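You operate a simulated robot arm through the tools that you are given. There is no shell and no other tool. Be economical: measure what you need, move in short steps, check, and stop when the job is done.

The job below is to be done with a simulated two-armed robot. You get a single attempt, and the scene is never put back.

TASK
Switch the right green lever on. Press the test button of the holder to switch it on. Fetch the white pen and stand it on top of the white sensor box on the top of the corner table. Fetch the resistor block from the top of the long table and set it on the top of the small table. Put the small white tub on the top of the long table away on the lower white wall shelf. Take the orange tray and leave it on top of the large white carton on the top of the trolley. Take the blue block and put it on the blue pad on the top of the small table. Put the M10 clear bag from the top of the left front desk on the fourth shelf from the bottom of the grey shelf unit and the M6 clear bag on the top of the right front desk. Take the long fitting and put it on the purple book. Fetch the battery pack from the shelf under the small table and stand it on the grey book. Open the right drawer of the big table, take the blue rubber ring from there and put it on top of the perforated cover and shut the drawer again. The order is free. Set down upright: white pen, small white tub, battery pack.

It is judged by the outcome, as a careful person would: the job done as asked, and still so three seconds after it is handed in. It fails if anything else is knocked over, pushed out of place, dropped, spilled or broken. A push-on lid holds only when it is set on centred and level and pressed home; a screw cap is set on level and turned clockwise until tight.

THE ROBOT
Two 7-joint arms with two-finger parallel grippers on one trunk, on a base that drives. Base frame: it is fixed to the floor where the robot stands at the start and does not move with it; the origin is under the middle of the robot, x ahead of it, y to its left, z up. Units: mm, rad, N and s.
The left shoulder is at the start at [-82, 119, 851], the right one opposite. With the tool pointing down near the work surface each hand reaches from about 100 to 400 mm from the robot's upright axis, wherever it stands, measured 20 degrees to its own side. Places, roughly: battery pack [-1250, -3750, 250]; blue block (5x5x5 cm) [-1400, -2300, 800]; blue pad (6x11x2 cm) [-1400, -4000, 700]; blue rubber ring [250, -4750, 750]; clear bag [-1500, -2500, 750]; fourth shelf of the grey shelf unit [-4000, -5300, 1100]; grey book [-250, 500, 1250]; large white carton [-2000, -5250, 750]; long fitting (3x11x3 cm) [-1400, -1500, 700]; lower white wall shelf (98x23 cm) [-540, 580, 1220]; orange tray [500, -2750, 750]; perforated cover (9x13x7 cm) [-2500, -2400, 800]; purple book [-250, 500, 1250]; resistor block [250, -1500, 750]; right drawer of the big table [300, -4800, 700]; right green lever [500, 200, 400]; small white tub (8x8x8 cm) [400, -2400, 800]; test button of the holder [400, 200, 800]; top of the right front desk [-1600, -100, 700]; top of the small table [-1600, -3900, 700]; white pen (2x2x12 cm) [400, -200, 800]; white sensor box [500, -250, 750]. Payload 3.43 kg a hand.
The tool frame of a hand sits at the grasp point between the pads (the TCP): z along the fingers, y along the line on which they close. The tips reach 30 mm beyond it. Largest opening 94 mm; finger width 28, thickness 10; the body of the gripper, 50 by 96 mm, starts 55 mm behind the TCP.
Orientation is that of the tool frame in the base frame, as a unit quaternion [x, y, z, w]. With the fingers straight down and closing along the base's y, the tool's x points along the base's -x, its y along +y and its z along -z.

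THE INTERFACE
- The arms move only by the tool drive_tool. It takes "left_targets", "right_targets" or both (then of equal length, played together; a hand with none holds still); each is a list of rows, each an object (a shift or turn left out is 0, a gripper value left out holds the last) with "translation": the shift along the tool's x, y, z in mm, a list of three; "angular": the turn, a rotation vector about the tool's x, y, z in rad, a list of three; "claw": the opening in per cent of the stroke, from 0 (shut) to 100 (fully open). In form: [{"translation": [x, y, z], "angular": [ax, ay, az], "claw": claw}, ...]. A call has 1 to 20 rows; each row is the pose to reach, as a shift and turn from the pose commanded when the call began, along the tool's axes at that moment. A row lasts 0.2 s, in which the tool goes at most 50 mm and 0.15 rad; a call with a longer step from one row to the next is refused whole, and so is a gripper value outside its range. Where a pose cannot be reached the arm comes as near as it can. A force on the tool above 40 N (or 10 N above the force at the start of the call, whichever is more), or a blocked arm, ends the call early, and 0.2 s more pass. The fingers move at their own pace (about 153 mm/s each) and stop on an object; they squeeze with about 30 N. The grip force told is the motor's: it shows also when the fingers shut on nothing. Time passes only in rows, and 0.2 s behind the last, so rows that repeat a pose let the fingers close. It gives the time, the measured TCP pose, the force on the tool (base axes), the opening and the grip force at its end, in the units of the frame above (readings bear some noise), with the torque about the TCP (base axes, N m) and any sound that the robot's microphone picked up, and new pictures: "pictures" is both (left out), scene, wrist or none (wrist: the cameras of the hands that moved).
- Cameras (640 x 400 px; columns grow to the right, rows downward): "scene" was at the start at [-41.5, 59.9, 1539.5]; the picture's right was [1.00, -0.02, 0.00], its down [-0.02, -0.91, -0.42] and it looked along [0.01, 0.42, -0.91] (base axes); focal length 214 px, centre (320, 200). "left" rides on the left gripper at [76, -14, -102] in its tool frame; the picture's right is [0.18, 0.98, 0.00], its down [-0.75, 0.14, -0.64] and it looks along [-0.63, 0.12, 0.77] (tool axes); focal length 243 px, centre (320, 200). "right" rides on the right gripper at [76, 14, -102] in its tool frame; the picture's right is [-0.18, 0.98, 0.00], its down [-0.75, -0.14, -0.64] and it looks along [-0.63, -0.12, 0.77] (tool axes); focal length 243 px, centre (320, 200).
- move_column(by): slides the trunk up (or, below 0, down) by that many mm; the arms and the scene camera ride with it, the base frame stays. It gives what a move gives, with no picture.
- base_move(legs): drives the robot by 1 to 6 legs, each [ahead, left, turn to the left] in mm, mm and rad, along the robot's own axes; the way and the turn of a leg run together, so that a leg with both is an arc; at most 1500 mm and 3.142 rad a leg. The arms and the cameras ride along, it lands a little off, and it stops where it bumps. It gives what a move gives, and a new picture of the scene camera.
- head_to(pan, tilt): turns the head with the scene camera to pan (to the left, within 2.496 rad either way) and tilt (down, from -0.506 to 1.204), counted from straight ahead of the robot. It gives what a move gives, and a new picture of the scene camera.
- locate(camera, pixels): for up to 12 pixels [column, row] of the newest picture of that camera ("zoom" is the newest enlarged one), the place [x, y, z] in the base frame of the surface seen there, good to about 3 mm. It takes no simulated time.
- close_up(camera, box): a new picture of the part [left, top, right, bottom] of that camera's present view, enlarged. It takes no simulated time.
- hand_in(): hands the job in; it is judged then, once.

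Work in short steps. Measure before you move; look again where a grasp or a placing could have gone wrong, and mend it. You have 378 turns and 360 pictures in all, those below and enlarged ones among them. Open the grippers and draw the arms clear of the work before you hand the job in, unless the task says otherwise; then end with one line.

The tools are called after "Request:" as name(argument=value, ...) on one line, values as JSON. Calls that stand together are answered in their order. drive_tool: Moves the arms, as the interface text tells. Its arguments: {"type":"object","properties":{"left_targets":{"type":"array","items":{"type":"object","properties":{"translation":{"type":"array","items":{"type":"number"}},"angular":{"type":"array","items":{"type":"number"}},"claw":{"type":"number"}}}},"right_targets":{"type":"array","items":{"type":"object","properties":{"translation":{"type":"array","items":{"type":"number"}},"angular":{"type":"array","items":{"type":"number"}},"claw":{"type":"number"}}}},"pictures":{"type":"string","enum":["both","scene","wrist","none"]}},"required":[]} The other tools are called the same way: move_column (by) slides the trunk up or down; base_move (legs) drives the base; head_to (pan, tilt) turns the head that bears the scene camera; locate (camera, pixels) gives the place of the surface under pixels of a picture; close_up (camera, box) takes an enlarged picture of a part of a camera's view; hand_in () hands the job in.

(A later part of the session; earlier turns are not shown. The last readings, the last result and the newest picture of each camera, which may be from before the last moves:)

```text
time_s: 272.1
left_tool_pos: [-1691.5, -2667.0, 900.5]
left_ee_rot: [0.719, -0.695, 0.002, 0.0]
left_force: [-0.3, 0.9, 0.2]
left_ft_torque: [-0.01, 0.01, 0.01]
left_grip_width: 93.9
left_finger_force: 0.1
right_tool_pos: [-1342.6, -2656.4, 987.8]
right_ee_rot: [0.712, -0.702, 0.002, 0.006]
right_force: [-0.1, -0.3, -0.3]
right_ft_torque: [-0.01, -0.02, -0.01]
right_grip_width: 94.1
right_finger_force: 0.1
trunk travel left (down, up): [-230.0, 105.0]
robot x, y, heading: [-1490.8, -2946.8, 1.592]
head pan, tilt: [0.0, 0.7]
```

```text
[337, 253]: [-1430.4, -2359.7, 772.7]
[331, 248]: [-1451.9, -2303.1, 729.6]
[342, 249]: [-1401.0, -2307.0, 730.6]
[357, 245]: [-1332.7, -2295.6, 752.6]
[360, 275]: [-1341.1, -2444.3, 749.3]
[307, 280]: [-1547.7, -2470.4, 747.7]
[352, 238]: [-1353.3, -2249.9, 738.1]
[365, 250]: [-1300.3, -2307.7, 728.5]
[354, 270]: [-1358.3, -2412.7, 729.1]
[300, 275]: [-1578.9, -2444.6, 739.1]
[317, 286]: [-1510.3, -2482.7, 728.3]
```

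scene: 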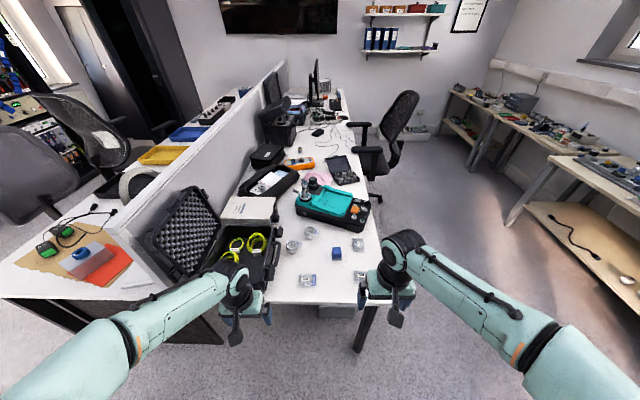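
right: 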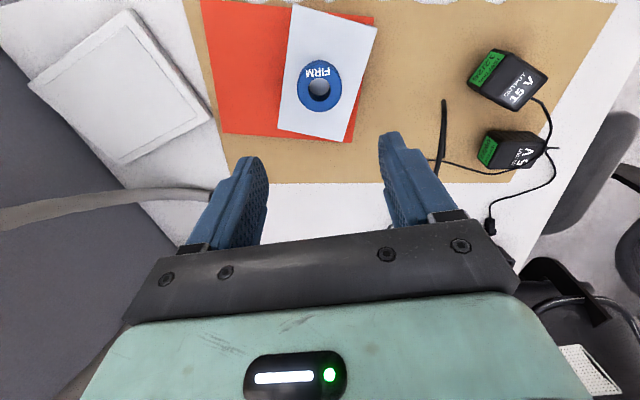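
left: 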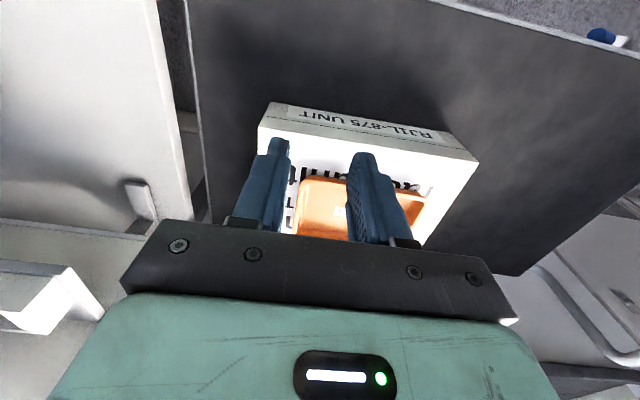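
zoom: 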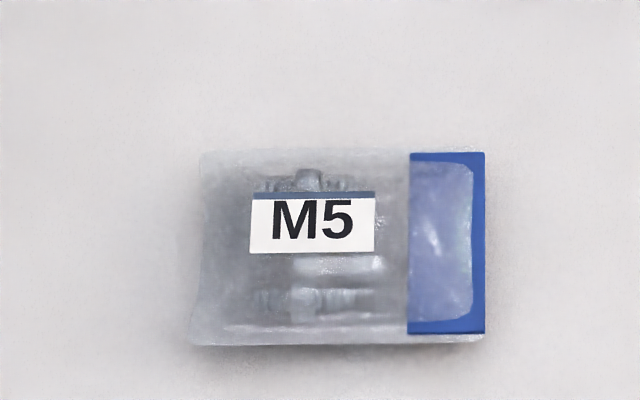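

M10 is the bag at [−1333,−2295], M6 at [−1341,−2444]; the blue block is near [−1430,−2335]. I drive to a place where the right hand can take M10 and the left the block.

Request:
base_move(legs=[[110, -100, -0.021]])

Request:
drive_tool(right_targets=[{"translation": [-45, 0, 0]}, {"translation": [-90, 20, 0]}, {"translation": [-135, 40, 0]}, {"translation": [-175, 60, 20]}, {"translation": [-210, 80, 40]}, {"translation": [-240, 90, 70]}, {"translation": [-240, 90, 90]}], pictures="wrist")

```text
time_s: 273.7
left_tool_pos: [-1586.7, -2551.6, 900.1]
left_ee_rot: [0.713, -0.702, 0.003, 0.0]
left_force: [0.2, -0.1, -1.2]
left_ft_torque: [0.01, -0.01, 0.03]
left_grip_width: 94.1
left_finger_force: 0.0
right_tool_pos: [-1237.9, -2547.4, 988.7]
right_ee_rot: [-0.704, 0.71, -0.001, -0.006]
right_force: [0.1, 0.8, -1.0]
right_ft_torque: [0.01, 0.04, -0.03]
right_grip_width: 93.9
right_finger_force: 0.1
trunk travel left (down, up): [-230.0, 105.0]
robot x, y, heading: [-1395.1, -2833.1, 1.57]
head pan, tilt: [0.0, 0.7]
```

scene: 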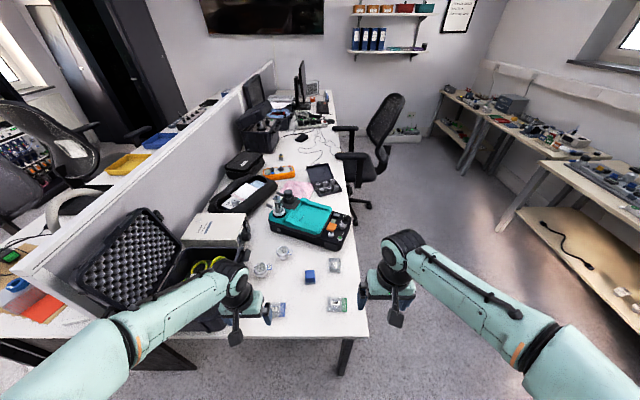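

```text
time_s: 275.3
left_tool_pos: [-1588.9, -2551.9, 899.3]
left_ee_rot: [0.712, -0.702, 0.002, 0.001]
left_force: [0.0, 0.5, 0.2]
left_ft_torque: [0.0, -0.02, 0.01]
left_grip_width: 93.8
left_finger_force: 0.0
right_tool_pos: [-1326.2, -2314.0, 898.3]
right_ee_rot: [-0.704, 0.71, -0.002, -0.006]
right_force: [-0.5, 0.1, -0.2]
right_ft_torque: [-0.03, 0.03, 0.01]
right_grip_width: 94.0
right_finger_force: 0.1
right hand out of reach, approached as far as the arm can: row 6, 7
trunk travel left (down, up): [-230.0, 105.0]
robot x, y, heading: [-1393.4, -2833.1, 1.571]
head pan, tilt: [0.0, 0.7]
```

right: 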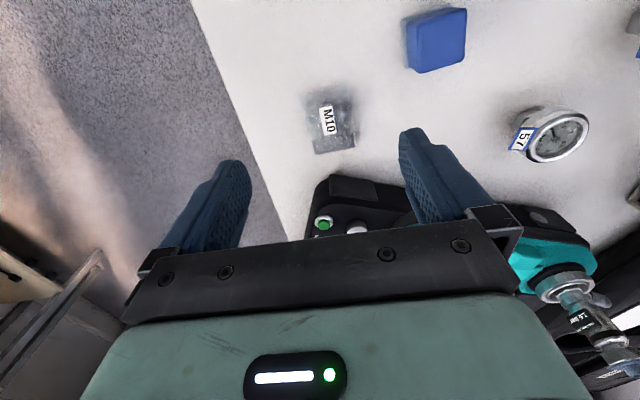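

I measure the M10 bag and block from the wrist view.

Request:
locate(camera="right", pixels=[[308, 95], [350, 98], [313, 152], [354, 146], [330, 120], [410, 20], [464, 12], [466, 55], [415, 70], [435, 40], [330, 100]])

Request:
close_up(camera="right", box=[270, 60, 400, 180])

```text
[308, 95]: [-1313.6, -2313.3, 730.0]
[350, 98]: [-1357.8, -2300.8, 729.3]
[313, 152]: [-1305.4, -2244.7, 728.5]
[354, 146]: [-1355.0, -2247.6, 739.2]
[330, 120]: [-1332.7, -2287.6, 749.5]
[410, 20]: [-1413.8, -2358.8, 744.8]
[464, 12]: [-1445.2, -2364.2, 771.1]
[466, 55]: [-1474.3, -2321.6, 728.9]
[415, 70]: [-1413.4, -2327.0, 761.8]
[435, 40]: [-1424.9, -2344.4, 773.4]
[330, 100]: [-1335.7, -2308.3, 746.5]
```

```text
3.33 times, centred on (335, 120) of right
```

zoom: 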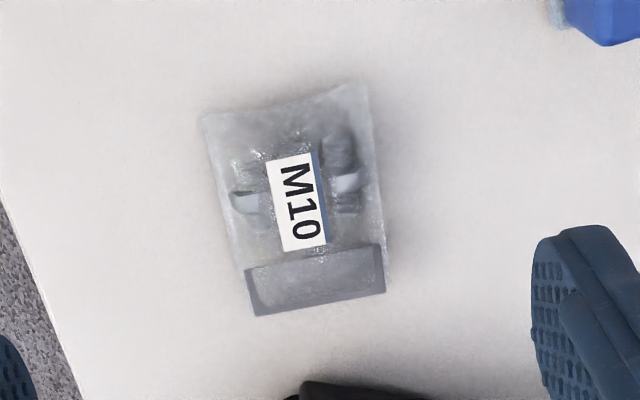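

Bag M10: x −1308…−1358, y −2318…−2247. I step 30 mm closer, descend with fingers across it, grip and lift.

Request:
base_move(legs=[[30, 0, 0]])

Request:
drive_tool(right_targets=[{"translation": [6, 7, 30], "claw": 90}, {"translation": [6, 7, 65]}, {"translation": [6, 7, 100]}, {"translation": [6, 7, 120]}, {"translation": [6, 7, 132]}, {"translation": [6, 7, 132]}], pictures="wrist")

```text
time_s: 276.1
left_tool_pos: [-1587.8, -2521.6, 899.9]
left_ee_rot: [0.712, -0.702, 0.001, 0.001]
left_force: [0.1, 0.3, 0.4]
left_ft_torque: [-0.05, 0.01, -0.03]
left_grip_width: 93.7
left_finger_force: 0.1
right_tool_pos: [-1325.9, -2282.4, 899.9]
right_ee_rot: [-0.705, 0.709, 0.0, -0.005]
right_force: [-0.7, 0.4, -0.7]
right_ft_torque: [-0.04, 0.02, -0.01]
right_grip_width: 94.2
right_finger_force: 0.2
trunk travel left (down, up): [-230.0, 105.0]
robot x, y, heading: [-1393.0, -2805.1, 1.571]
head pan, tilt: [0.0, 0.7]
```

scene: 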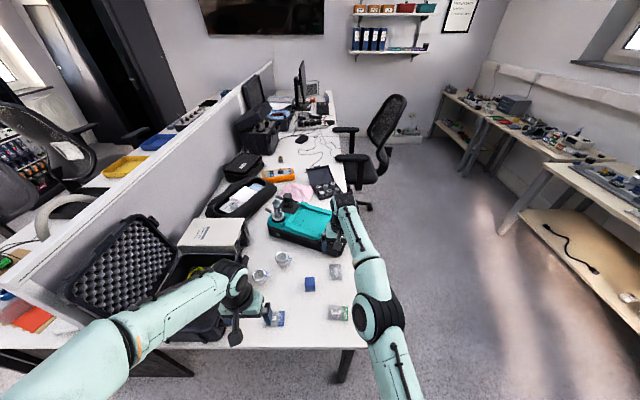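

```text
time_s: 277.5
left_tool_pos: [-1587.9, -2522.6, 900.4]
left_ee_rot: [0.712, -0.702, 0.001, 0.0]
left_force: [0.4, -0.1, -0.1]
left_ft_torque: [0.01, 0.02, 0.03]
left_grip_width: 94.1
left_finger_force: 0.1
right_tool_pos: [-1333.9, -2292.5, 765.0]
right_ee_rot: [-0.705, 0.709, 0.0, -0.005]
right_force: [0.8, -0.3, 0.4]
right_ft_torque: [-0.04, -0.03, 0.0]
right_grip_width: 84.7
right_finger_force: 0.0
trunk travel left (down, up): [-230.0, 105.0]
robot x, y, heading: [-1396.8, -2806.8, 1.572]
head pan, tilt: [0.0, 0.7]
```

right: 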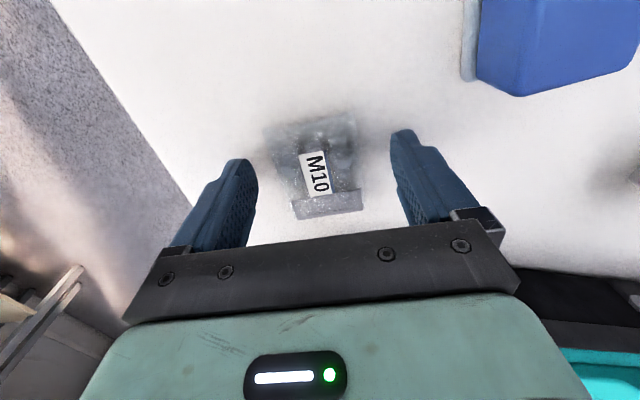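

The bag is between the fingers. I lower 3 mm more, close, and lift a little.

Request:
drive_tool(right_targets=[{"translation": [0, 0, 3]}, {"translation": [0, 0, 3], "claw": 0}, {"translation": [0, 0, 3], "claw": 0}, {"translation": [0, 0, 3], "claw": 0}, {"translation": [0, 0, -20]}, {"translation": [0, 0, -60]}, {"translation": [0, 0, -60]}], pictures="wrist")

```text
time_s: 279.1
left_tool_pos: [-1588.2, -2522.1, 899.2]
left_ee_rot: [0.712, -0.702, 0.002, 0.0]
left_force: [1.0, -0.7, 0.6]
left_ft_torque: [0.0, -0.02, 0.01]
left_grip_width: 94.1
left_finger_force: 0.1
right_tool_pos: [-1333.5, -2289.0, 826.0]
right_ee_rot: [-0.705, 0.709, 0.0, -0.006]
right_force: [-0.2, -0.4, -1.4]
right_ft_torque: [-0.02, -0.01, 0.02]
right_grip_width: 47.1
right_finger_force: 30.3
trunk travel left (down, up): [-230.0, 105.0]
robot x, y, heading: [-1395.3, -2808.4, 1.572]
head pan, tilt: [0.0, 0.7]
```

right: 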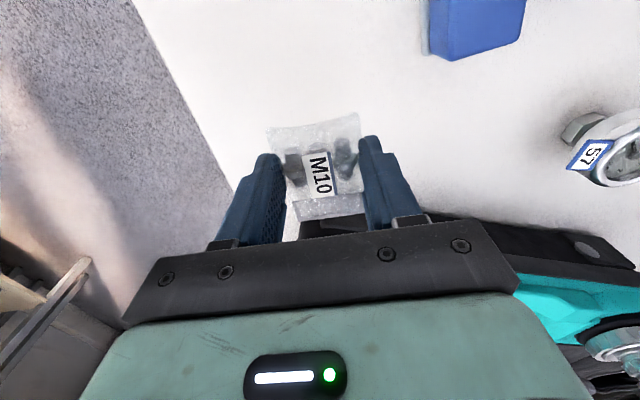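

M10 is held (47 mm). I lift and draw it back to the right carry position.

Request:
drive_tool(right_targets=[{"translation": [20, -10, -30]}, {"translation": [55, -25, -60]}, {"translation": [90, -40, -90]}, {"translation": [130, -55, -110]}, {"translation": [170, -75, -130]}, {"translation": [210, -90, -140]}, {"translation": [250, -95, -150]}, {"translation": [250, -95, -150]}], pictures="none")

Request:
drive_tool(left_targets=[{"translation": [-30, -35, 0]}, {"translation": [-60, -70, 0]}, {"translation": [-90, -105, 0]}, {"translation": [-120, -135, 0]}, {"translation": [-150, -150, 0]}, {"translation": [-175, -155, 20]}, {"translation": [-175, -155, 40]}], pictures="wrist")

```text
time_s: 280.9
left_tool_pos: [-1589.4, -2521.2, 900.6]
left_ee_rot: [0.713, -0.701, 0.002, 0.0]
left_force: [-1.0, 0.0, 0.3]
left_ft_torque: [0.0, 0.01, 0.02]
left_grip_width: 93.9
left_finger_force: 0.1
right_tool_pos: [-1239.6, -2539.0, 977.6]
right_ee_rot: [-0.705, 0.709, -0.002, -0.006]
right_force: [0.1, 0.2, -0.6]
right_ft_torque: [-0.02, -0.03, 0.02]
right_grip_width: 46.9
right_finger_force: 29.1
trunk travel left (down, up): [-230.0, 105.0]
robot x, y, heading: [-1394.6, -2806.7, 1.572]
head pan, tilt: [0.0, 0.7]
```

```text
time_s: 282.5
left_tool_pos: [-1435.4, -2343.8, 860.1]
left_ee_rot: [0.712, -0.702, 0.002, 0.001]
left_force: [-0.9, 1.0, -0.3]
left_ft_torque: [0.01, 0.01, 0.01]
left_grip_width: 93.8
left_finger_force: 0.2
right_tool_pos: [-1240.7, -2540.0, 979.6]
right_ee_rot: [-0.705, 0.709, 0.0, -0.004]
right_force: [-0.5, 0.1, -0.3]
right_ft_torque: [0.0, 0.01, -0.03]
right_grip_width: 47.1
right_finger_force: 29.9
trunk travel left (down, up): [-230.0, 105.0]
robot x, y, heading: [-1393.6, -2804.7, 1.573]
head pan, tilt: [0.0, 0.7]
```

left: 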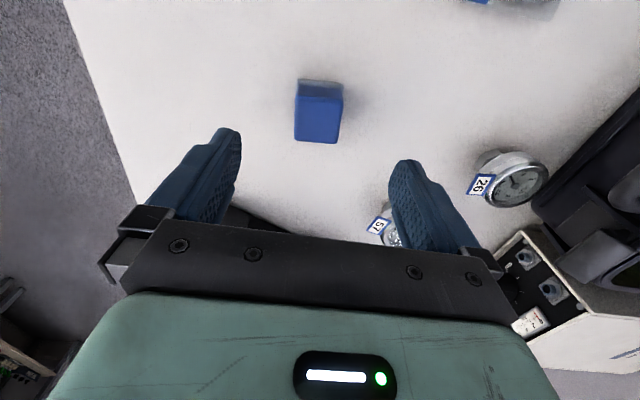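

The block is at (319,112). I measure its top.

Request:
locate(camera="left", pixels=[[297, 100], [341, 100], [296, 137], [336, 140], [318, 118], [319, 85]])

```text
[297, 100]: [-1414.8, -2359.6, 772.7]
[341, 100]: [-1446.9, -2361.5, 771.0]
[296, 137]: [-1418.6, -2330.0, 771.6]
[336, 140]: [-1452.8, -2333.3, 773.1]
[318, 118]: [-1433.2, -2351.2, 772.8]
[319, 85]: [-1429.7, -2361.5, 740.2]
```

Block centre [−1434,−2346], top 772. I descend to TCP z 764, grip and lift.

Request:
drive_tool(left_targets=[{"translation": [2, 0, 40], "claw": 75}, {"translation": [2, 0, 75]}, {"translation": [2, 0, 96]}, {"translation": [2, 0, 96], "claw": 0}, {"translation": [2, 0, 96], "claw": 0}, {"translation": [2, 0, 96], "claw": 0}, {"translation": [2, 0, 55]}, {"translation": [2, 0, 10]}, {"translation": [10, 0, -35]}, {"translation": [30, 0, -75]}, {"translation": [30, 0, -75]}], pictures="wrist")

```text
time_s: 284.9
left_tool_pos: [-1436.1, -2376.8, 934.9]
left_ee_rot: [0.712, -0.702, 0.002, 0.001]
left_force: [0.0, 0.3, -1.0]
left_ft_torque: [-0.05, 0.02, -0.02]
left_grip_width: 41.7
left_finger_force: 30.2
right_tool_pos: [-1240.7, -2539.1, 979.6]
right_ee_rot: [-0.705, 0.709, -0.001, -0.006]
right_force: [0.3, -0.1, -0.4]
right_ft_torque: [-0.02, -0.01, 0.0]
right_grip_width: 46.9
right_finger_force: 29.9
trunk travel left (down, up): [-230.0, 105.0]
robot x, y, heading: [-1394.5, -2805.3, 1.572]
head pan, tilt: [0.0, 0.7]
```

left: 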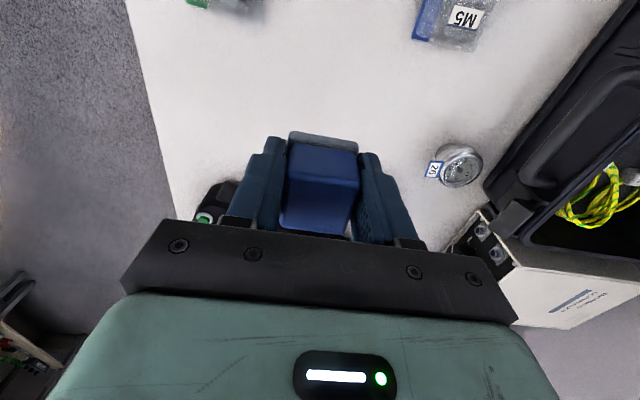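

Block held. I draw the left hand back, then drive round the small table's right end to its rear side (still facing +y) near the blue pad.

Request:
drive_tool(left_targets=[{"translation": [35, 30, 0]}, {"translation": [70, 60, 0]}, {"translation": [105, 90, 0]}, {"translation": [140, 115, 0]}, {"translation": [145, 135, 0]}], pictures="none")

Request:
base_move(legs=[[-110, 0, 0], [0, -840, 0], [-1500, 0, 0], [0, 660, 0]])

Request:
head_to(pan=0.1, tilt=0.85)

```text
time_s: 286.1
left_tool_pos: [-1569.4, -2522.3, 934.7]
left_ee_rot: [0.713, -0.701, 0.002, 0.0]
left_force: [-0.7, 0.0, -0.1]
left_ft_torque: [-0.03, -0.01, 0.0]
left_grip_width: 41.4
left_finger_force: 30.2
right_tool_pos: [-1240.8, -2538.9, 979.1]
right_ee_rot: [-0.705, 0.709, 0.0, -0.006]
right_force: [-0.2, -0.1, -0.9]
right_ft_torque: [-0.02, 0.01, -0.03]
right_grip_width: 46.9
right_finger_force: 29.8
trunk travel left (down, up): [-230.0, 105.0]
robot x, y, heading: [-1392.9, -2805.2, 1.574]
head pan, tilt: [0.0, 0.7]
```

```text
time_s: 307.6
left_tool_pos: [-1409.2, -4132.3, 935.4]
left_ee_rot: [0.708, -0.706, 0.002, 0.0]
left_force: [-0.2, -0.8, -0.4]
left_ft_torque: [0.0, -0.02, 0.01]
left_grip_width: 41.6
left_finger_force: 29.9
right_tool_pos: [-1080.3, -4153.0, 978.9]
right_ee_rot: [-0.701, 0.713, 0.0, -0.005]
right_force: [0.0, -0.1, 0.9]
right_ft_torque: [0.0, 0.02, 0.0]
right_grip_width: 47.1
right_finger_force: 30.0
trunk travel left (down, up): [-230.0, 105.0]
robot x, y, heading: [-1235.0, -4416.0, 1.562]
head pan, tilt: [0.0, 0.7]
```

scene: 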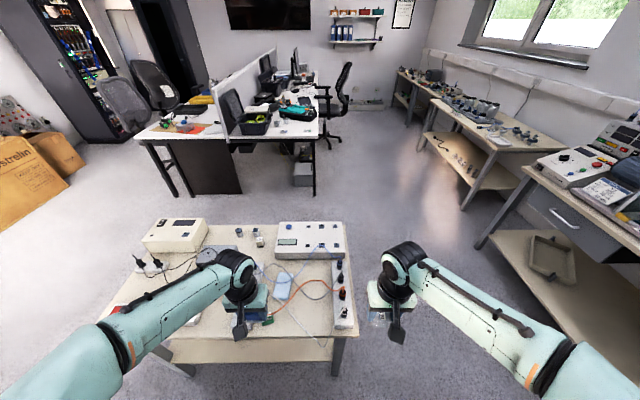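

```text
time_s: 308.3
left_tool_pos: [-1408.2, -4132.0, 937.2]
left_ee_rot: [0.708, -0.706, 0.002, 0.0]
left_force: [-0.1, -0.5, -0.2]
left_ft_torque: [-0.01, 0.01, -0.02]
left_grip_width: 41.6
left_finger_force: 29.8
right_tool_pos: [-1078.6, -4153.4, 978.2]
right_ee_rot: [-0.701, 0.713, 0.0, -0.005]
right_force: [-0.2, -0.9, -0.1]
right_ft_torque: [0.02, 0.03, 0.02]
right_grip_width: 46.8
right_finger_force: 29.9
trunk travel left (down, up): [-230.0, 105.0]
robot x, y, heading: [-1234.9, -4420.4, 1.565]
head pan, tilt: [0.099, 0.85]
```

scene: 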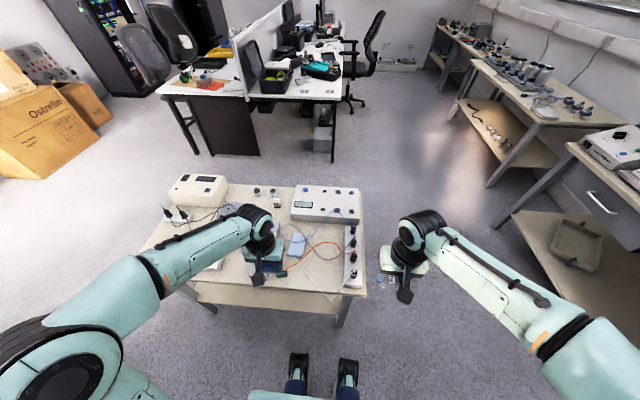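

Request:
close_up(camera="scene", box=[240, 190, 368, 290])

Request:
close_up(camera="left", box=[60, 0, 540, 260])

Request:
locate(camera="scene", pixels=[[292, 238], [305, 235], [303, 257], [290, 256], [297, 246], [315, 250], [300, 270], [345, 263], [285, 268]])

```text
4.00 times, centred on (304, 240) of scene
```

zoom: 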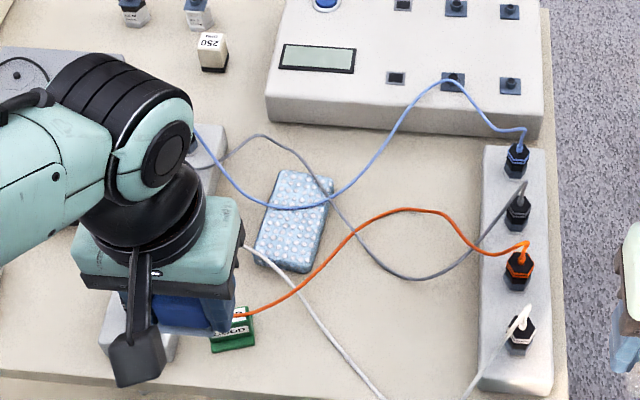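

```text
1.33 times, centred on (300, 130) of left
```

zoom: 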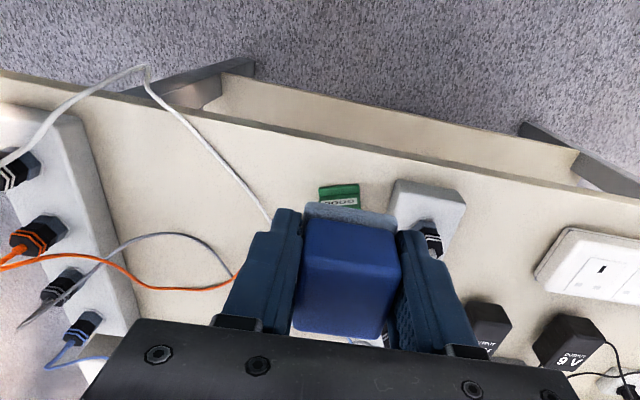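

```text
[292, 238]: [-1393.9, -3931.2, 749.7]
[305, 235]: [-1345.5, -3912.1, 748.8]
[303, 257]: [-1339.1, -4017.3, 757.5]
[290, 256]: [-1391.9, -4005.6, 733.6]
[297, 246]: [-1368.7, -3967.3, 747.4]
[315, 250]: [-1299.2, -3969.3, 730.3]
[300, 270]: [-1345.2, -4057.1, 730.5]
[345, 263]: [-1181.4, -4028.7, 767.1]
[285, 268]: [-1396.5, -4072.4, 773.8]
```

The pad has wires crossing its far end. I measure wire heights and the pad surface.

Request:
locate(camera="zoom", pixels=[[300, 207], [270, 203], [320, 203], [325, 190], [345, 232], [330, 262], [262, 258], [285, 282], [310, 310], [285, 240], [300, 230], [270, 235]])

```text
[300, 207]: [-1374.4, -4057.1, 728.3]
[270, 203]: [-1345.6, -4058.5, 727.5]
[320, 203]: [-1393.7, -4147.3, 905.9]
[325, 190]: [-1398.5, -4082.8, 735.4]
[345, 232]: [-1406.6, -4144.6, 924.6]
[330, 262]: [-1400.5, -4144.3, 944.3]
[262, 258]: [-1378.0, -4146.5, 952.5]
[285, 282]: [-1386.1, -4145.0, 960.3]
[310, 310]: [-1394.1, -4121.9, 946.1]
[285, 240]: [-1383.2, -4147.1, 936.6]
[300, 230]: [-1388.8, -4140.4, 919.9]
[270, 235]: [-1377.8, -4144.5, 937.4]
```

That zoom was of the left camera; I redo with scene pixels.

Request:
locate(camera="scene", pixels=[[315, 242], [309, 241], [323, 238], [326.5, 249], [321, 256], [305.5, 254.5], [312.5, 261], [311, 249], [310.5, 233.5], [322, 237], [316, 257], [304.5, 253]])

```text
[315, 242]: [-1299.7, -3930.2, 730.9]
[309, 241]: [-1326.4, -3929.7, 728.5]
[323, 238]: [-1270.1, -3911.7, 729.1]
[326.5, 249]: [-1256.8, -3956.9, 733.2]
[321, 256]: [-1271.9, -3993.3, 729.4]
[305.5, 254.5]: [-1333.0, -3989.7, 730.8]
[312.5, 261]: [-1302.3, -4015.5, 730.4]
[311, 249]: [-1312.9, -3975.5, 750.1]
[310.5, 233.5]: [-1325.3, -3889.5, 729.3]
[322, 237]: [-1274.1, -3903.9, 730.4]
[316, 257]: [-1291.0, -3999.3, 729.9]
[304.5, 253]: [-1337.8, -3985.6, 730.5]
```

Request:
locate(camera="scene", pixels=[[299, 242], [292, 241.5], [306, 238.5], [310, 250], [305, 255], [289.5, 254.5], [296.5, 260], [295, 249], [295.5, 233.5], [306, 236.5], [300, 257], [288.5, 252]])

```text
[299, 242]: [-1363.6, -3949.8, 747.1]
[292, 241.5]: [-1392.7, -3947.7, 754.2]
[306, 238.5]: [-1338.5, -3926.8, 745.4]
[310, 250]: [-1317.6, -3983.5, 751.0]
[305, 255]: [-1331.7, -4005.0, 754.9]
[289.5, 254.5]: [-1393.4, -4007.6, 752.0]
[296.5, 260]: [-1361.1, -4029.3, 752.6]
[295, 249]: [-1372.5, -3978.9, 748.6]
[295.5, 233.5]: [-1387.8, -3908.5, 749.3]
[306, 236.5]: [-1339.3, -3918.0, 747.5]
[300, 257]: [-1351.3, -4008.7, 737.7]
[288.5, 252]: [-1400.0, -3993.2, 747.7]
```

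Pad top z 748; the blue wire lies at y≈−3948, so the clear near part centres at about [−1371,−3977]. I bring the block above it.

Request:
drive_tool(left_targets=[{"translation": [-45, -10, 0]}, {"translation": [-90, -22, 0]}, {"translation": [-130, -32, 10]}, {"translation": [-155, -37, 40]}, {"translation": [-155, -37, 80]}, {"translation": [-155, -37, 115]}, {"translation": [-155, -37, 115]}], pictures="wrist")

Request:
close_up(camera="left", box=[160, 60, 480, 260])

```text
time_s: 309.9
left_tool_pos: [-1372.8, -3977.2, 818.5]
left_ee_rot: [0.709, -0.706, 0.002, 0.001]
left_force: [0.3, 0.2, -0.2]
left_ft_torque: [0.0, 0.0, -0.02]
left_grip_width: 41.4
left_finger_force: 29.6
right_tool_pos: [-1080.2, -4153.8, 980.4]
right_ee_rot: [-0.701, 0.714, 0.0, -0.006]
right_force: [0.6, 0.6, 0.3]
right_ft_torque: [0.03, 0.01, 0.02]
right_grip_width: 47.2
right_finger_force: 30.3
trunk travel left (down, up): [-230.0, 105.0]
robot x, y, heading: [-1239.0, -4418.4, 1.56]
head pan, tilt: [0.099, 0.85]
```

left: 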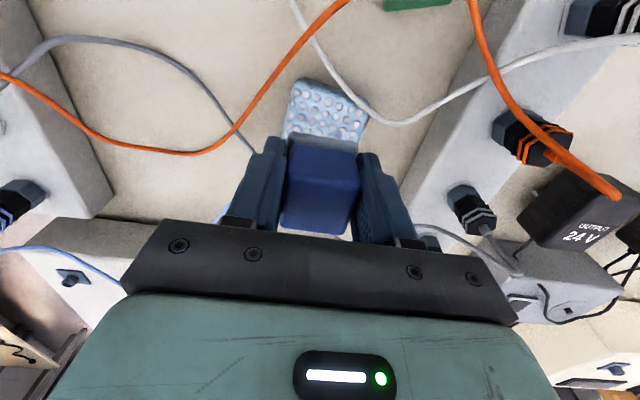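

```text
2.00 times, centred on (320, 160) of left
```

zoom: 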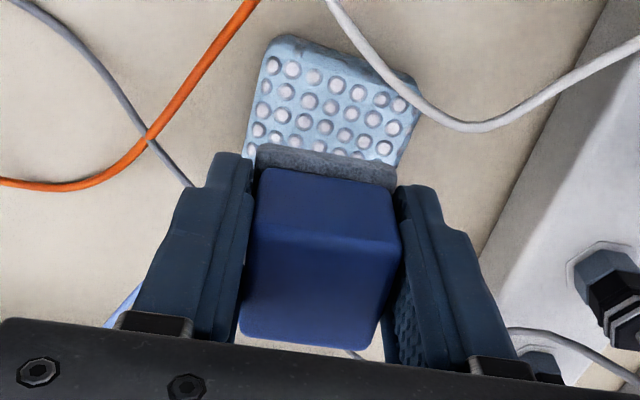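

I measure the pad's near corners from here.

Request:
locate(camera="zoom", pixels=[[275, 42], [408, 85], [255, 130], [388, 155], [320, 120], [325, 165], [430, 115], [150, 140]])

```text
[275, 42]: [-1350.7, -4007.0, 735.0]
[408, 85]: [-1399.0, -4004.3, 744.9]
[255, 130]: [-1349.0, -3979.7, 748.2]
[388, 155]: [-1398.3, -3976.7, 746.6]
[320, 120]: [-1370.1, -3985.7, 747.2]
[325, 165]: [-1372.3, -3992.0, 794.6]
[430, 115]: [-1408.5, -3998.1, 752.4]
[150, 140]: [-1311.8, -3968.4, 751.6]
```

Good alignment; I shift 4 mm nearer and lower onto the pad.

Request:
drive_tool(left_targets=[{"translation": [4, 1, 15]}, {"translation": [4, 1, 25]}, {"translation": [4, 1, 31]}, {"translation": [4, 1, 33]}], pictures="none")

Request:
drive_tool(left_targets=[{"translation": [0, 0, 1]}, {"translation": [0, 0, 2]}], pictures="none")

```text
time_s: 310.9
left_tool_pos: [-1372.6, -3981.4, 787.6]
left_ee_rot: [0.708, -0.706, 0.001, 0.001]
left_force: [0.3, -0.7, -1.0]
left_ft_torque: [0.01, -0.01, 0.01]
left_grip_width: 41.4
left_finger_force: 29.9
right_tool_pos: [-1080.1, -4152.4, 979.4]
right_ee_rot: [-0.701, 0.713, -0.001, -0.005]
right_force: [0.5, 0.2, -0.4]
right_ft_torque: [-0.01, 0.01, 0.01]
right_grip_width: 47.1
right_finger_force: 30.4
trunk travel left (down, up): [-230.0, 105.0]
robot x, y, heading: [-1235.2, -4415.5, 1.558]
head pan, tilt: [0.099, 0.85]
```

```text
time_s: 311.5
left_tool_pos: [-1373.0, -3980.1, 785.5]
left_ee_rot: [0.708, -0.706, 0.002, 0.0]
left_force: [0.6, 0.1, -0.7]
left_ft_torque: [-0.01, -0.03, 0.0]
left_grip_width: 41.5
left_finger_force: 30.0
right_tool_pos: [-1079.7, -4152.6, 978.3]
right_ee_rot: [-0.701, 0.713, -0.001, -0.005]
right_force: [-0.6, 0.3, -1.3]
right_ft_torque: [0.03, -0.02, 0.02]
right_grip_width: 47.1
right_finger_force: 29.7
trunk travel left (down, up): [-230.0, 105.0]
robot x, y, heading: [-1235.8, -4416.0, 1.563]
head pan, tilt: [0.099, 0.85]
```

Request:
drive_tool(left_targets=[{"translation": [0, 0, 1]}, {"translation": [0, 0, 2]}, {"translation": [0, 0, 3]}], pictures="wrist")

```text
time_s: 312.3
left_tool_pos: [-1371.4, -3980.6, 783.2]
left_ee_rot: [0.707, -0.707, 0.002, 0.001]
left_force: [0.0, 0.9, -0.5]
left_ft_torque: [0.03, 0.02, -0.02]
left_grip_width: 41.4
left_finger_force: 29.5
right_tool_pos: [-1080.3, -4152.7, 979.5]
right_ee_rot: [-0.701, 0.713, -0.001, -0.006]
right_force: [0.0, 0.2, -1.1]
right_ft_torque: [0.0, 0.01, 0.02]
right_grip_width: 47.1
right_finger_force: 29.7
trunk travel left (down, up): [-230.0, 105.0]
robot x, y, heading: [-1232.8, -4417.3, 1.562]
head pan, tilt: [0.099, 0.85]
```

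left: 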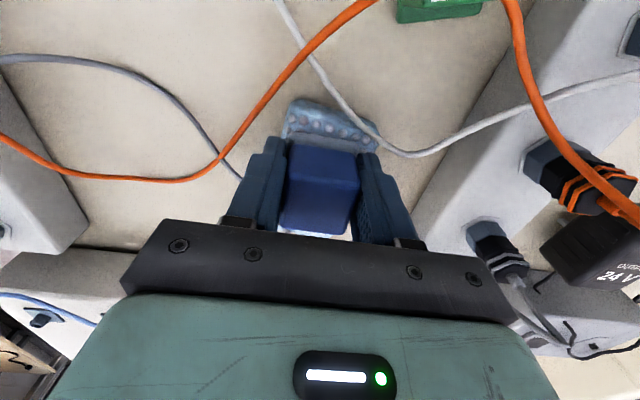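

Request:
drive_tool(left_targets=[{"translation": [0, 0, 1]}, {"translation": [0, 0, 2]}, {"translation": [0, 0, 3]}], pictures="none")

Request:
close_up(camera="left", box=[220, 80, 420, 250])

```text
time_s: 313.1
left_tool_pos: [-1373.0, -3980.7, 781.1]
left_ee_rot: [0.709, -0.706, 0.001, 0.0]
left_force: [-0.7, 1.0, 5.7]
left_ft_torque: [-0.04, 0.04, -0.03]
left_grip_width: 41.3
left_finger_force: 30.4
right_tool_pos: [-1078.6, -4152.8, 978.1]
right_ee_rot: [-0.701, 0.713, -0.001, -0.006]
right_force: [0.3, -0.3, -1.2]
right_ft_torque: [0.03, 0.02, 0.04]
right_grip_width: 47.2
right_finger_force: 29.9
trunk travel left (down, up): [-230.0, 105.0]
robot x, y, heading: [-1234.0, -4417.7, 1.559]
head pan, tilt: [0.099, 0.85]
```

```text
2.35 times, centred on (320, 165) of left
```

zoom: 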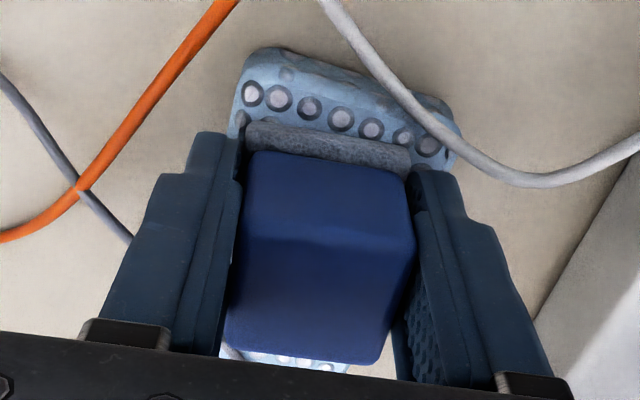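

Contact. It rests on the pad; I press lightly 1 mm, then open slightly and rise straight up.

Request:
drive_tool(left_targets=[{"translation": [0, 0, 1]}, {"translation": [0, 0, 0.5]}, {"translation": [0, 0, 0.5], "claw": 55}, {"translation": [0, 0, 0.5], "claw": 58}, {"translation": [0, 0, -30]}, {"translation": [0, 0, -70]}, {"translation": [0, 0, -110]}, {"translation": [0, 0, -150]}], pictures="wrist")

```text
time_s: 314.9
left_tool_pos: [-1373.1, -3981.0, 929.5]
left_ee_rot: [0.708, -0.706, 0.002, 0.0]
left_force: [-0.2, -0.6, -0.9]
left_ft_torque: [0.0, 0.01, -0.03]
left_grip_width: 54.5
left_finger_force: 0.0
right_tool_pos: [-1078.8, -4152.5, 978.6]
right_ee_rot: [-0.701, 0.713, 0.0, -0.006]
right_force: [0.4, 0.4, -1.0]
right_ft_torque: [0.0, 0.01, 0.0]
right_grip_width: 47.1
right_finger_force: 30.5
trunk travel left (down, up): [-230.0, 105.0]
robot x, y, heading: [-1233.9, -4418.6, 1.565]
head pan, tilt: [0.099, 0.85]
```

left: 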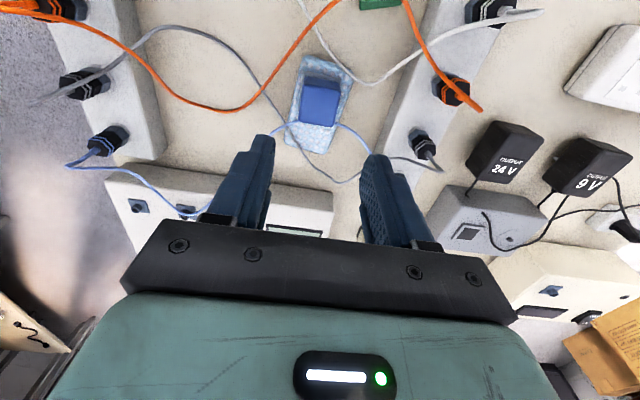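

The block sits on the pad. I retract the left hand and drive west with the M10 bag toward the grey shelf unit, turning to face −y.

Request:
drive_tool(left_targets=[{"translation": [45, 10, 0]}, {"translation": [90, 20, 0]}, {"translation": [135, 30, 0]}, {"translation": [150, 35, 0], "claw": 100}], pictures="none")

Request:
base_move(legs=[[0, 1400, 0], [150, 0, 0], [0, 0, 3.14], [0, -1250, 0]])

Request:
head_to(pan=0.0, tilt=0.35)

```text
time_s: 315.9
left_tool_pos: [-1407.1, -4131.6, 929.7]
left_ee_rot: [0.708, -0.706, 0.002, 0.0]
left_force: [-0.5, 0.2, 0.3]
left_ft_torque: [-0.01, 0.01, -0.02]
left_grip_width: 93.9
left_finger_force: 0.0
right_tool_pos: [-1080.1, -4152.8, 979.9]
right_ee_rot: [-0.701, 0.713, -0.001, -0.006]
right_force: [0.2, -0.3, 0.0]
right_ft_torque: [-0.04, 0.02, -0.01]
right_grip_width: 47.0
right_finger_force: 29.3
trunk travel left (down, up): [-230.0, 105.0]
robot x, y, heading: [-1234.4, -4414.0, 1.562]
head pan, tilt: [0.099, 0.85]
```

```text
time_s: 347.6
left_tool_pos: [-3719.6, -4541.6, 931.0]
left_ee_rot: [0.696, 0.718, 0.001, -0.001]
left_force: [0.2, 1.2, -0.6]
left_ft_torque: [0.03, 0.02, 0.01]
left_grip_width: 93.9
left_finger_force: 0.1
right_tool_pos: [-4049.0, -4527.7, 978.9]
right_ee_rot: [0.704, 0.71, 0.006, -0.001]
right_force: [0.2, 0.2, -1.0]
right_ft_torque: [0.01, -0.02, 0.0]
right_grip_width: 47.0
right_finger_force: 30.4
trunk travel left (down, up): [-230.0, 105.0]
robot x, y, heading: [-3899.8, -4259.1, -1.552]
head pan, tilt: [0.099, 0.85]
```

scene: 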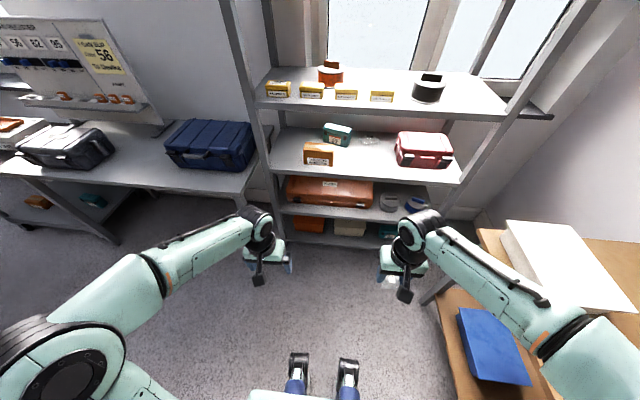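

```text
time_s: 348.5
left_tool_pos: [-3718.8, -4541.0, 929.8]
left_ee_rot: [0.697, 0.717, 0.0, -0.002]
left_force: [0.6, 0.5, 0.1]
left_ft_torque: [0.0, 0.0, -0.02]
left_grip_width: 94.1
left_finger_force: 0.1
right_tool_pos: [-4049.4, -4526.9, 978.9]
right_ee_rot: [0.704, 0.711, 0.006, -0.001]
right_force: [-0.7, -0.6, -0.7]
right_ft_torque: [0.01, -0.02, 0.01]
right_grip_width: 47.0
right_finger_force: 30.0
trunk travel left (down, up): [-230.0, 105.0]
robot x, y, heading: [-3900.6, -4263.6, -1.556]
head pan, tilt: [0.0, 0.351]
```

scene: 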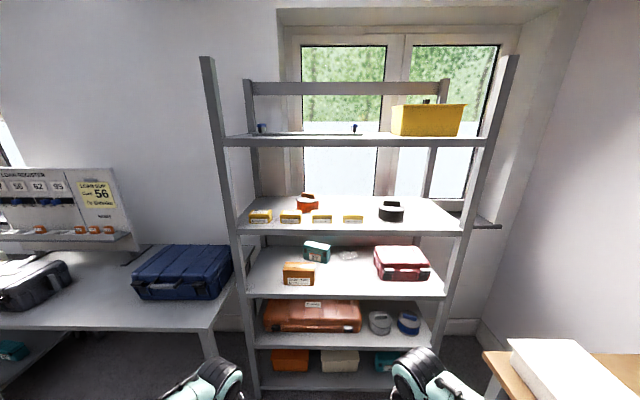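

Counting up: shelf 4 is at row ~225. I measure its edges and free spots.

Request:
locate(camera="scene", pixels=[[240, 230], [465, 230], [350, 232], [370, 205], [420, 225], [430, 205], [350, 205], [392, 212], [352, 218], [350, 138], [235, 142], [440, 225]])

Request:
close_up(camera="scene", box=[230, 120, 480, 276])

```text
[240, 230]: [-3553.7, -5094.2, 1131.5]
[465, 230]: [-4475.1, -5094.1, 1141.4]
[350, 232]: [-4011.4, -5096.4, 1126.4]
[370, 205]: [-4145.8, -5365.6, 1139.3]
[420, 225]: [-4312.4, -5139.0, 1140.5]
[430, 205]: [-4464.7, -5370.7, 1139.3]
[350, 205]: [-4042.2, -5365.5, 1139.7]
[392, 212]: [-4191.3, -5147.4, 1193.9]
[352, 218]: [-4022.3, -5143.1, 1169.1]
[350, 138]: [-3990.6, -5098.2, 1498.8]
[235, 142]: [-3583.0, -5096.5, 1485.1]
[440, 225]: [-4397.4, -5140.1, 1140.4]
```

```text
2.56 times, centred on (355, 198) of scene
```

zoom: 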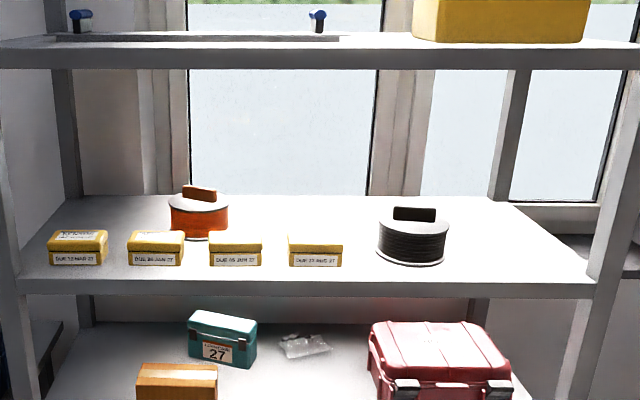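

Shelf 4: top z 1140, front y −5094; free at about [−4340,−5150]; shelf 5 underside ≈1480. I raise the trunk fully and test lifting the right hand to z ≈ 1220.

Request:
move_column(by=104)

Request:
drive_tool(right_targets=[{"translation": [0, 0, -35]}, {"translation": [0, 0, -70]}, {"translation": [0, 0, -105]}, {"translation": [0, 0, -140]}, {"translation": [0, 0, -140]}], pictures="scene")

```text
time_s: 349.9
left_tool_pos: [-3720.3, -4540.7, 1034.9]
left_ee_rot: [0.697, 0.717, 0.001, -0.001]
left_force: [0.2, 0.1, -0.4]
left_ft_torque: [-0.02, 0.03, -0.02]
left_grip_width: 93.9
left_finger_force: 0.1
right_tool_pos: [-4049.5, -4527.1, 1082.8]
right_ee_rot: [0.704, 0.711, 0.005, -0.001]
right_force: [-0.3, 0.2, -0.9]
right_ft_torque: [0.01, -0.06, 0.0]
right_grip_width: 47.0
right_finger_force: 30.2
trunk travel left (down, up): [-334.0, 1.0]
robot x, y, heading: [-3898.8, -4260.0, -1.553]
head pan, tilt: [0.0, 0.351]
```

```text
time_s: 351.1
left_tool_pos: [-3718.9, -4540.7, 1035.3]
left_ee_rot: [0.696, 0.718, 0.0, -0.002]
left_force: [0.6, -0.1, 0.0]
left_ft_torque: [0.0, 0.02, 0.03]
left_grip_width: 94.0
left_finger_force: 0.1
right_tool_pos: [-4049.4, -4528.6, 1219.7]
right_ee_rot: [0.704, 0.71, 0.005, -0.001]
right_force: [0.1, 0.0, -0.6]
right_ft_torque: [0.01, 0.03, 0.0]
right_grip_width: 47.1
right_finger_force: 29.8
trunk travel left (down, up): [-334.0, 1.0]
robot x, y, heading: [-3899.1, -4257.3, -1.551]
head pan, tilt: [0.0, 0.351]
```

scene: 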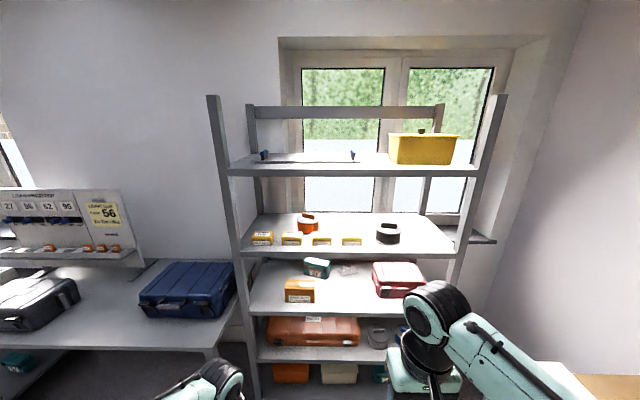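

I check how tall the wrist is above the TCP.

Request:
locate(camera="scene", pixels=[[430, 285], [415, 300], [440, 290], [470, 315], [425, 350]])

```text
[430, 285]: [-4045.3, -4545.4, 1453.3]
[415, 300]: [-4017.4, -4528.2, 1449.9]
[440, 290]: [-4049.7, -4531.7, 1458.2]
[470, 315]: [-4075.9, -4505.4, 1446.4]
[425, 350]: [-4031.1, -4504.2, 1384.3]
```

Wrist top is 240 mm above the TCP, so it fits. I drive to (−4010,−4735) in front of the unit.

Request:
base_move(legs=[[0, -110, -0.019], [460, 0, 0]])

```text
time_s: 355.1
left_tool_pos: [-3837.7, -5006.2, 1034.9]
left_ee_rot: [0.704, 0.71, 0.0, -0.002]
left_force: [0.9, -0.3, 0.3]
left_ft_torque: [0.0, 0.01, -0.01]
left_grip_width: 93.9
left_finger_force: 0.1
right_tool_pos: [-4168.4, -4987.7, 1221.5]
right_ee_rot: [0.711, 0.704, 0.006, -0.001]
right_force: [-0.8, -0.2, -1.2]
right_ft_torque: [0.0, 0.0, -0.02]
right_grip_width: 47.0
right_finger_force: 30.0
trunk travel left (down, up): [-334.0, 1.0]
robot x, y, heading: [-4011.6, -4718.2, -1.576]
head pan, tilt: [0.0, 0.351]
```

scene: 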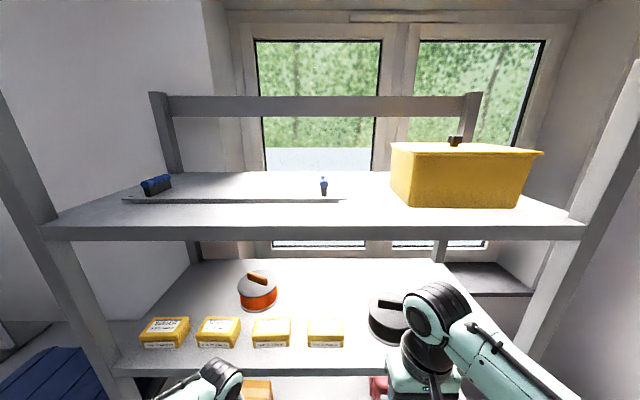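

Request:
locate(camera="scene", pixels=[[320, 237], [500, 237], [390, 300], [372, 320], [410, 305], [480, 290], [570, 235], [515, 340], [330, 330]])

```text
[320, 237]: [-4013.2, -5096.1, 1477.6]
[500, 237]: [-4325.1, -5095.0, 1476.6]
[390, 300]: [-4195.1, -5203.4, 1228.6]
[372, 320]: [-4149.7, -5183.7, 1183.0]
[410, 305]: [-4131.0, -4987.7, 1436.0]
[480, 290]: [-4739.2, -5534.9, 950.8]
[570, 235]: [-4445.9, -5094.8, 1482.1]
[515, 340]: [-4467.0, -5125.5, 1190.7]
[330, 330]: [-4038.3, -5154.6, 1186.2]
```

Target [−4325,−5150]. I move right first outside the shelf, then in at z ≈ 1207.

Request:
drive_tool(right_targets=[{"translation": [0, -40, 7]}, {"translation": [0, -80, 14]}, {"translation": [0, -120, 14]}, {"translation": [0, -157, 14]}, {"translation": [-40, -157, 14]}, {"translation": [-80, -157, 14]}, {"translation": [-120, -157, 14]}, {"translation": [-160, -157, 14]}, {"translation": [-160, -157, 14]}], pictures="both")

```text
time_s: 357.1
left_tool_pos: [-3838.0, -5006.4, 1034.2]
left_ee_rot: [0.704, 0.71, 0.001, -0.002]
left_force: [-0.3, -0.6, 0.0]
left_ft_torque: [-0.01, -0.01, 0.01]
left_grip_width: 94.0
left_finger_force: 0.0
right_tool_pos: [-4327.0, -5145.9, 1203.9]
right_ee_rot: [0.711, 0.703, 0.006, 0.0]
right_force: [1.1, 0.6, -0.8]
right_ft_torque: [-0.05, -0.01, 0.0]
right_grip_width: 47.2
right_finger_force: 30.1
trunk travel left (down, up): [-334.0, 1.0]
robot x, y, heading: [-4012.1, -4721.3, -1.577]
head pan, tilt: [0.0, 0.351]
```

scene: 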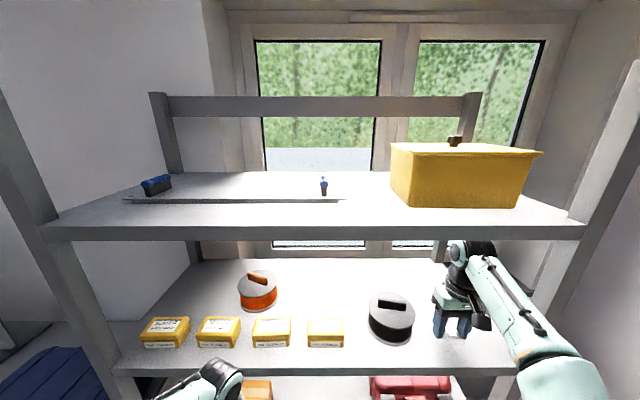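
right: 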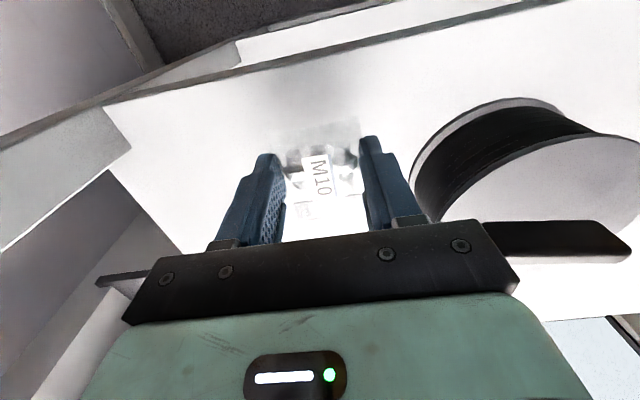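

I check the jar's nearest points before lowering.

Request:
locate(camera="right", pixels=[[488, 225], [425, 190], [435, 160], [560, 240], [620, 245]])

```text
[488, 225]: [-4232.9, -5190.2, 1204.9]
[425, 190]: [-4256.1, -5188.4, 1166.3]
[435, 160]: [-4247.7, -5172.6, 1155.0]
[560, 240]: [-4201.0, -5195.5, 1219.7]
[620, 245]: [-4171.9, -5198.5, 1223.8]
```

Clearances of 30 mm remain. I lower the bag, release, rise a little, and pull out.

Request:
drive_tool(right_targets=[{"translation": [0, 0, 12]}, {"translation": [0, 0, 22]}, {"translation": [0, 0, 27]}, {"translation": [0, 0, 29]}, {"translation": [0, 0, 30]}], pictures="none")

```text
time_s: 358.3
left_tool_pos: [-3838.2, -5007.5, 1034.2]
left_ee_rot: [0.704, 0.71, 0.001, -0.002]
left_force: [0.0, -0.1, 0.1]
left_ft_torque: [0.0, -0.04, -0.03]
left_grip_width: 94.1
left_finger_force: 0.1
right_tool_pos: [-4326.4, -5146.3, 1173.8]
right_ee_rot: [0.711, 0.703, 0.005, 0.0]
right_force: [-0.2, -0.8, -1.3]
right_ft_torque: [0.02, 0.0, -0.04]
right_grip_width: 47.2
right_finger_force: 30.5
trunk travel left (down, up): [-334.0, 1.0]
robot x, y, heading: [-4011.2, -4721.5, -1.578]
head pan, tilt: [0.0, 0.351]
```

Request:
drive_tool(right_targets=[{"translation": [0, 0, 1]}, {"translation": [0, 0, 2]}, {"translation": [0, 0, 2.5], "claw": 55}, {"translation": [0, 0, 2.5], "claw": 65}, {"translation": [0, 0, 2.5], "claw": 65}, {"translation": [0, 0, -15]}, {"translation": [0, 0, -28]}, {"translation": [35, 0, -28]}, {"translation": [75, 0, -28]}, {"translation": [115, 0, -28]}, {"translation": [160, 0, -28]}], pictures="both")

```text
time_s: 360.7
left_tool_pos: [-3837.0, -5005.7, 1034.0]
left_ee_rot: [0.703, 0.711, 0.001, -0.001]
left_force: [-0.4, 0.8, -0.9]
left_ft_torque: [-0.02, 0.04, 0.01]
left_grip_width: 94.0
left_finger_force: 0.1
right_tool_pos: [-4324.0, -4984.6, 1203.3]
right_ee_rot: [0.71, 0.704, 0.006, 0.0]
right_force: [-0.2, -0.6, 0.2]
right_ft_torque: [-0.05, 0.01, -0.01]
right_grip_width: 61.1
right_finger_force: 0.1
trunk travel left (down, up): [-334.0, 1.0]
robot x, y, heading: [-4010.1, -4720.6, -1.58]
head pan, tilt: [0.0, 0.351]
```

scene: 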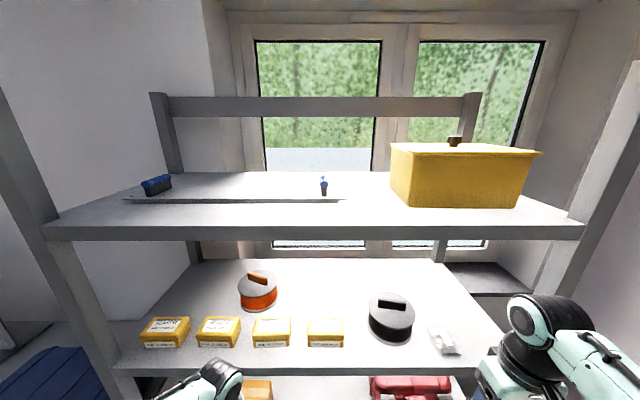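
right: 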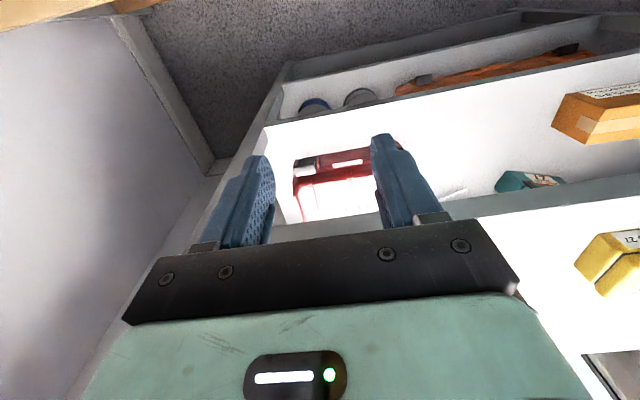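

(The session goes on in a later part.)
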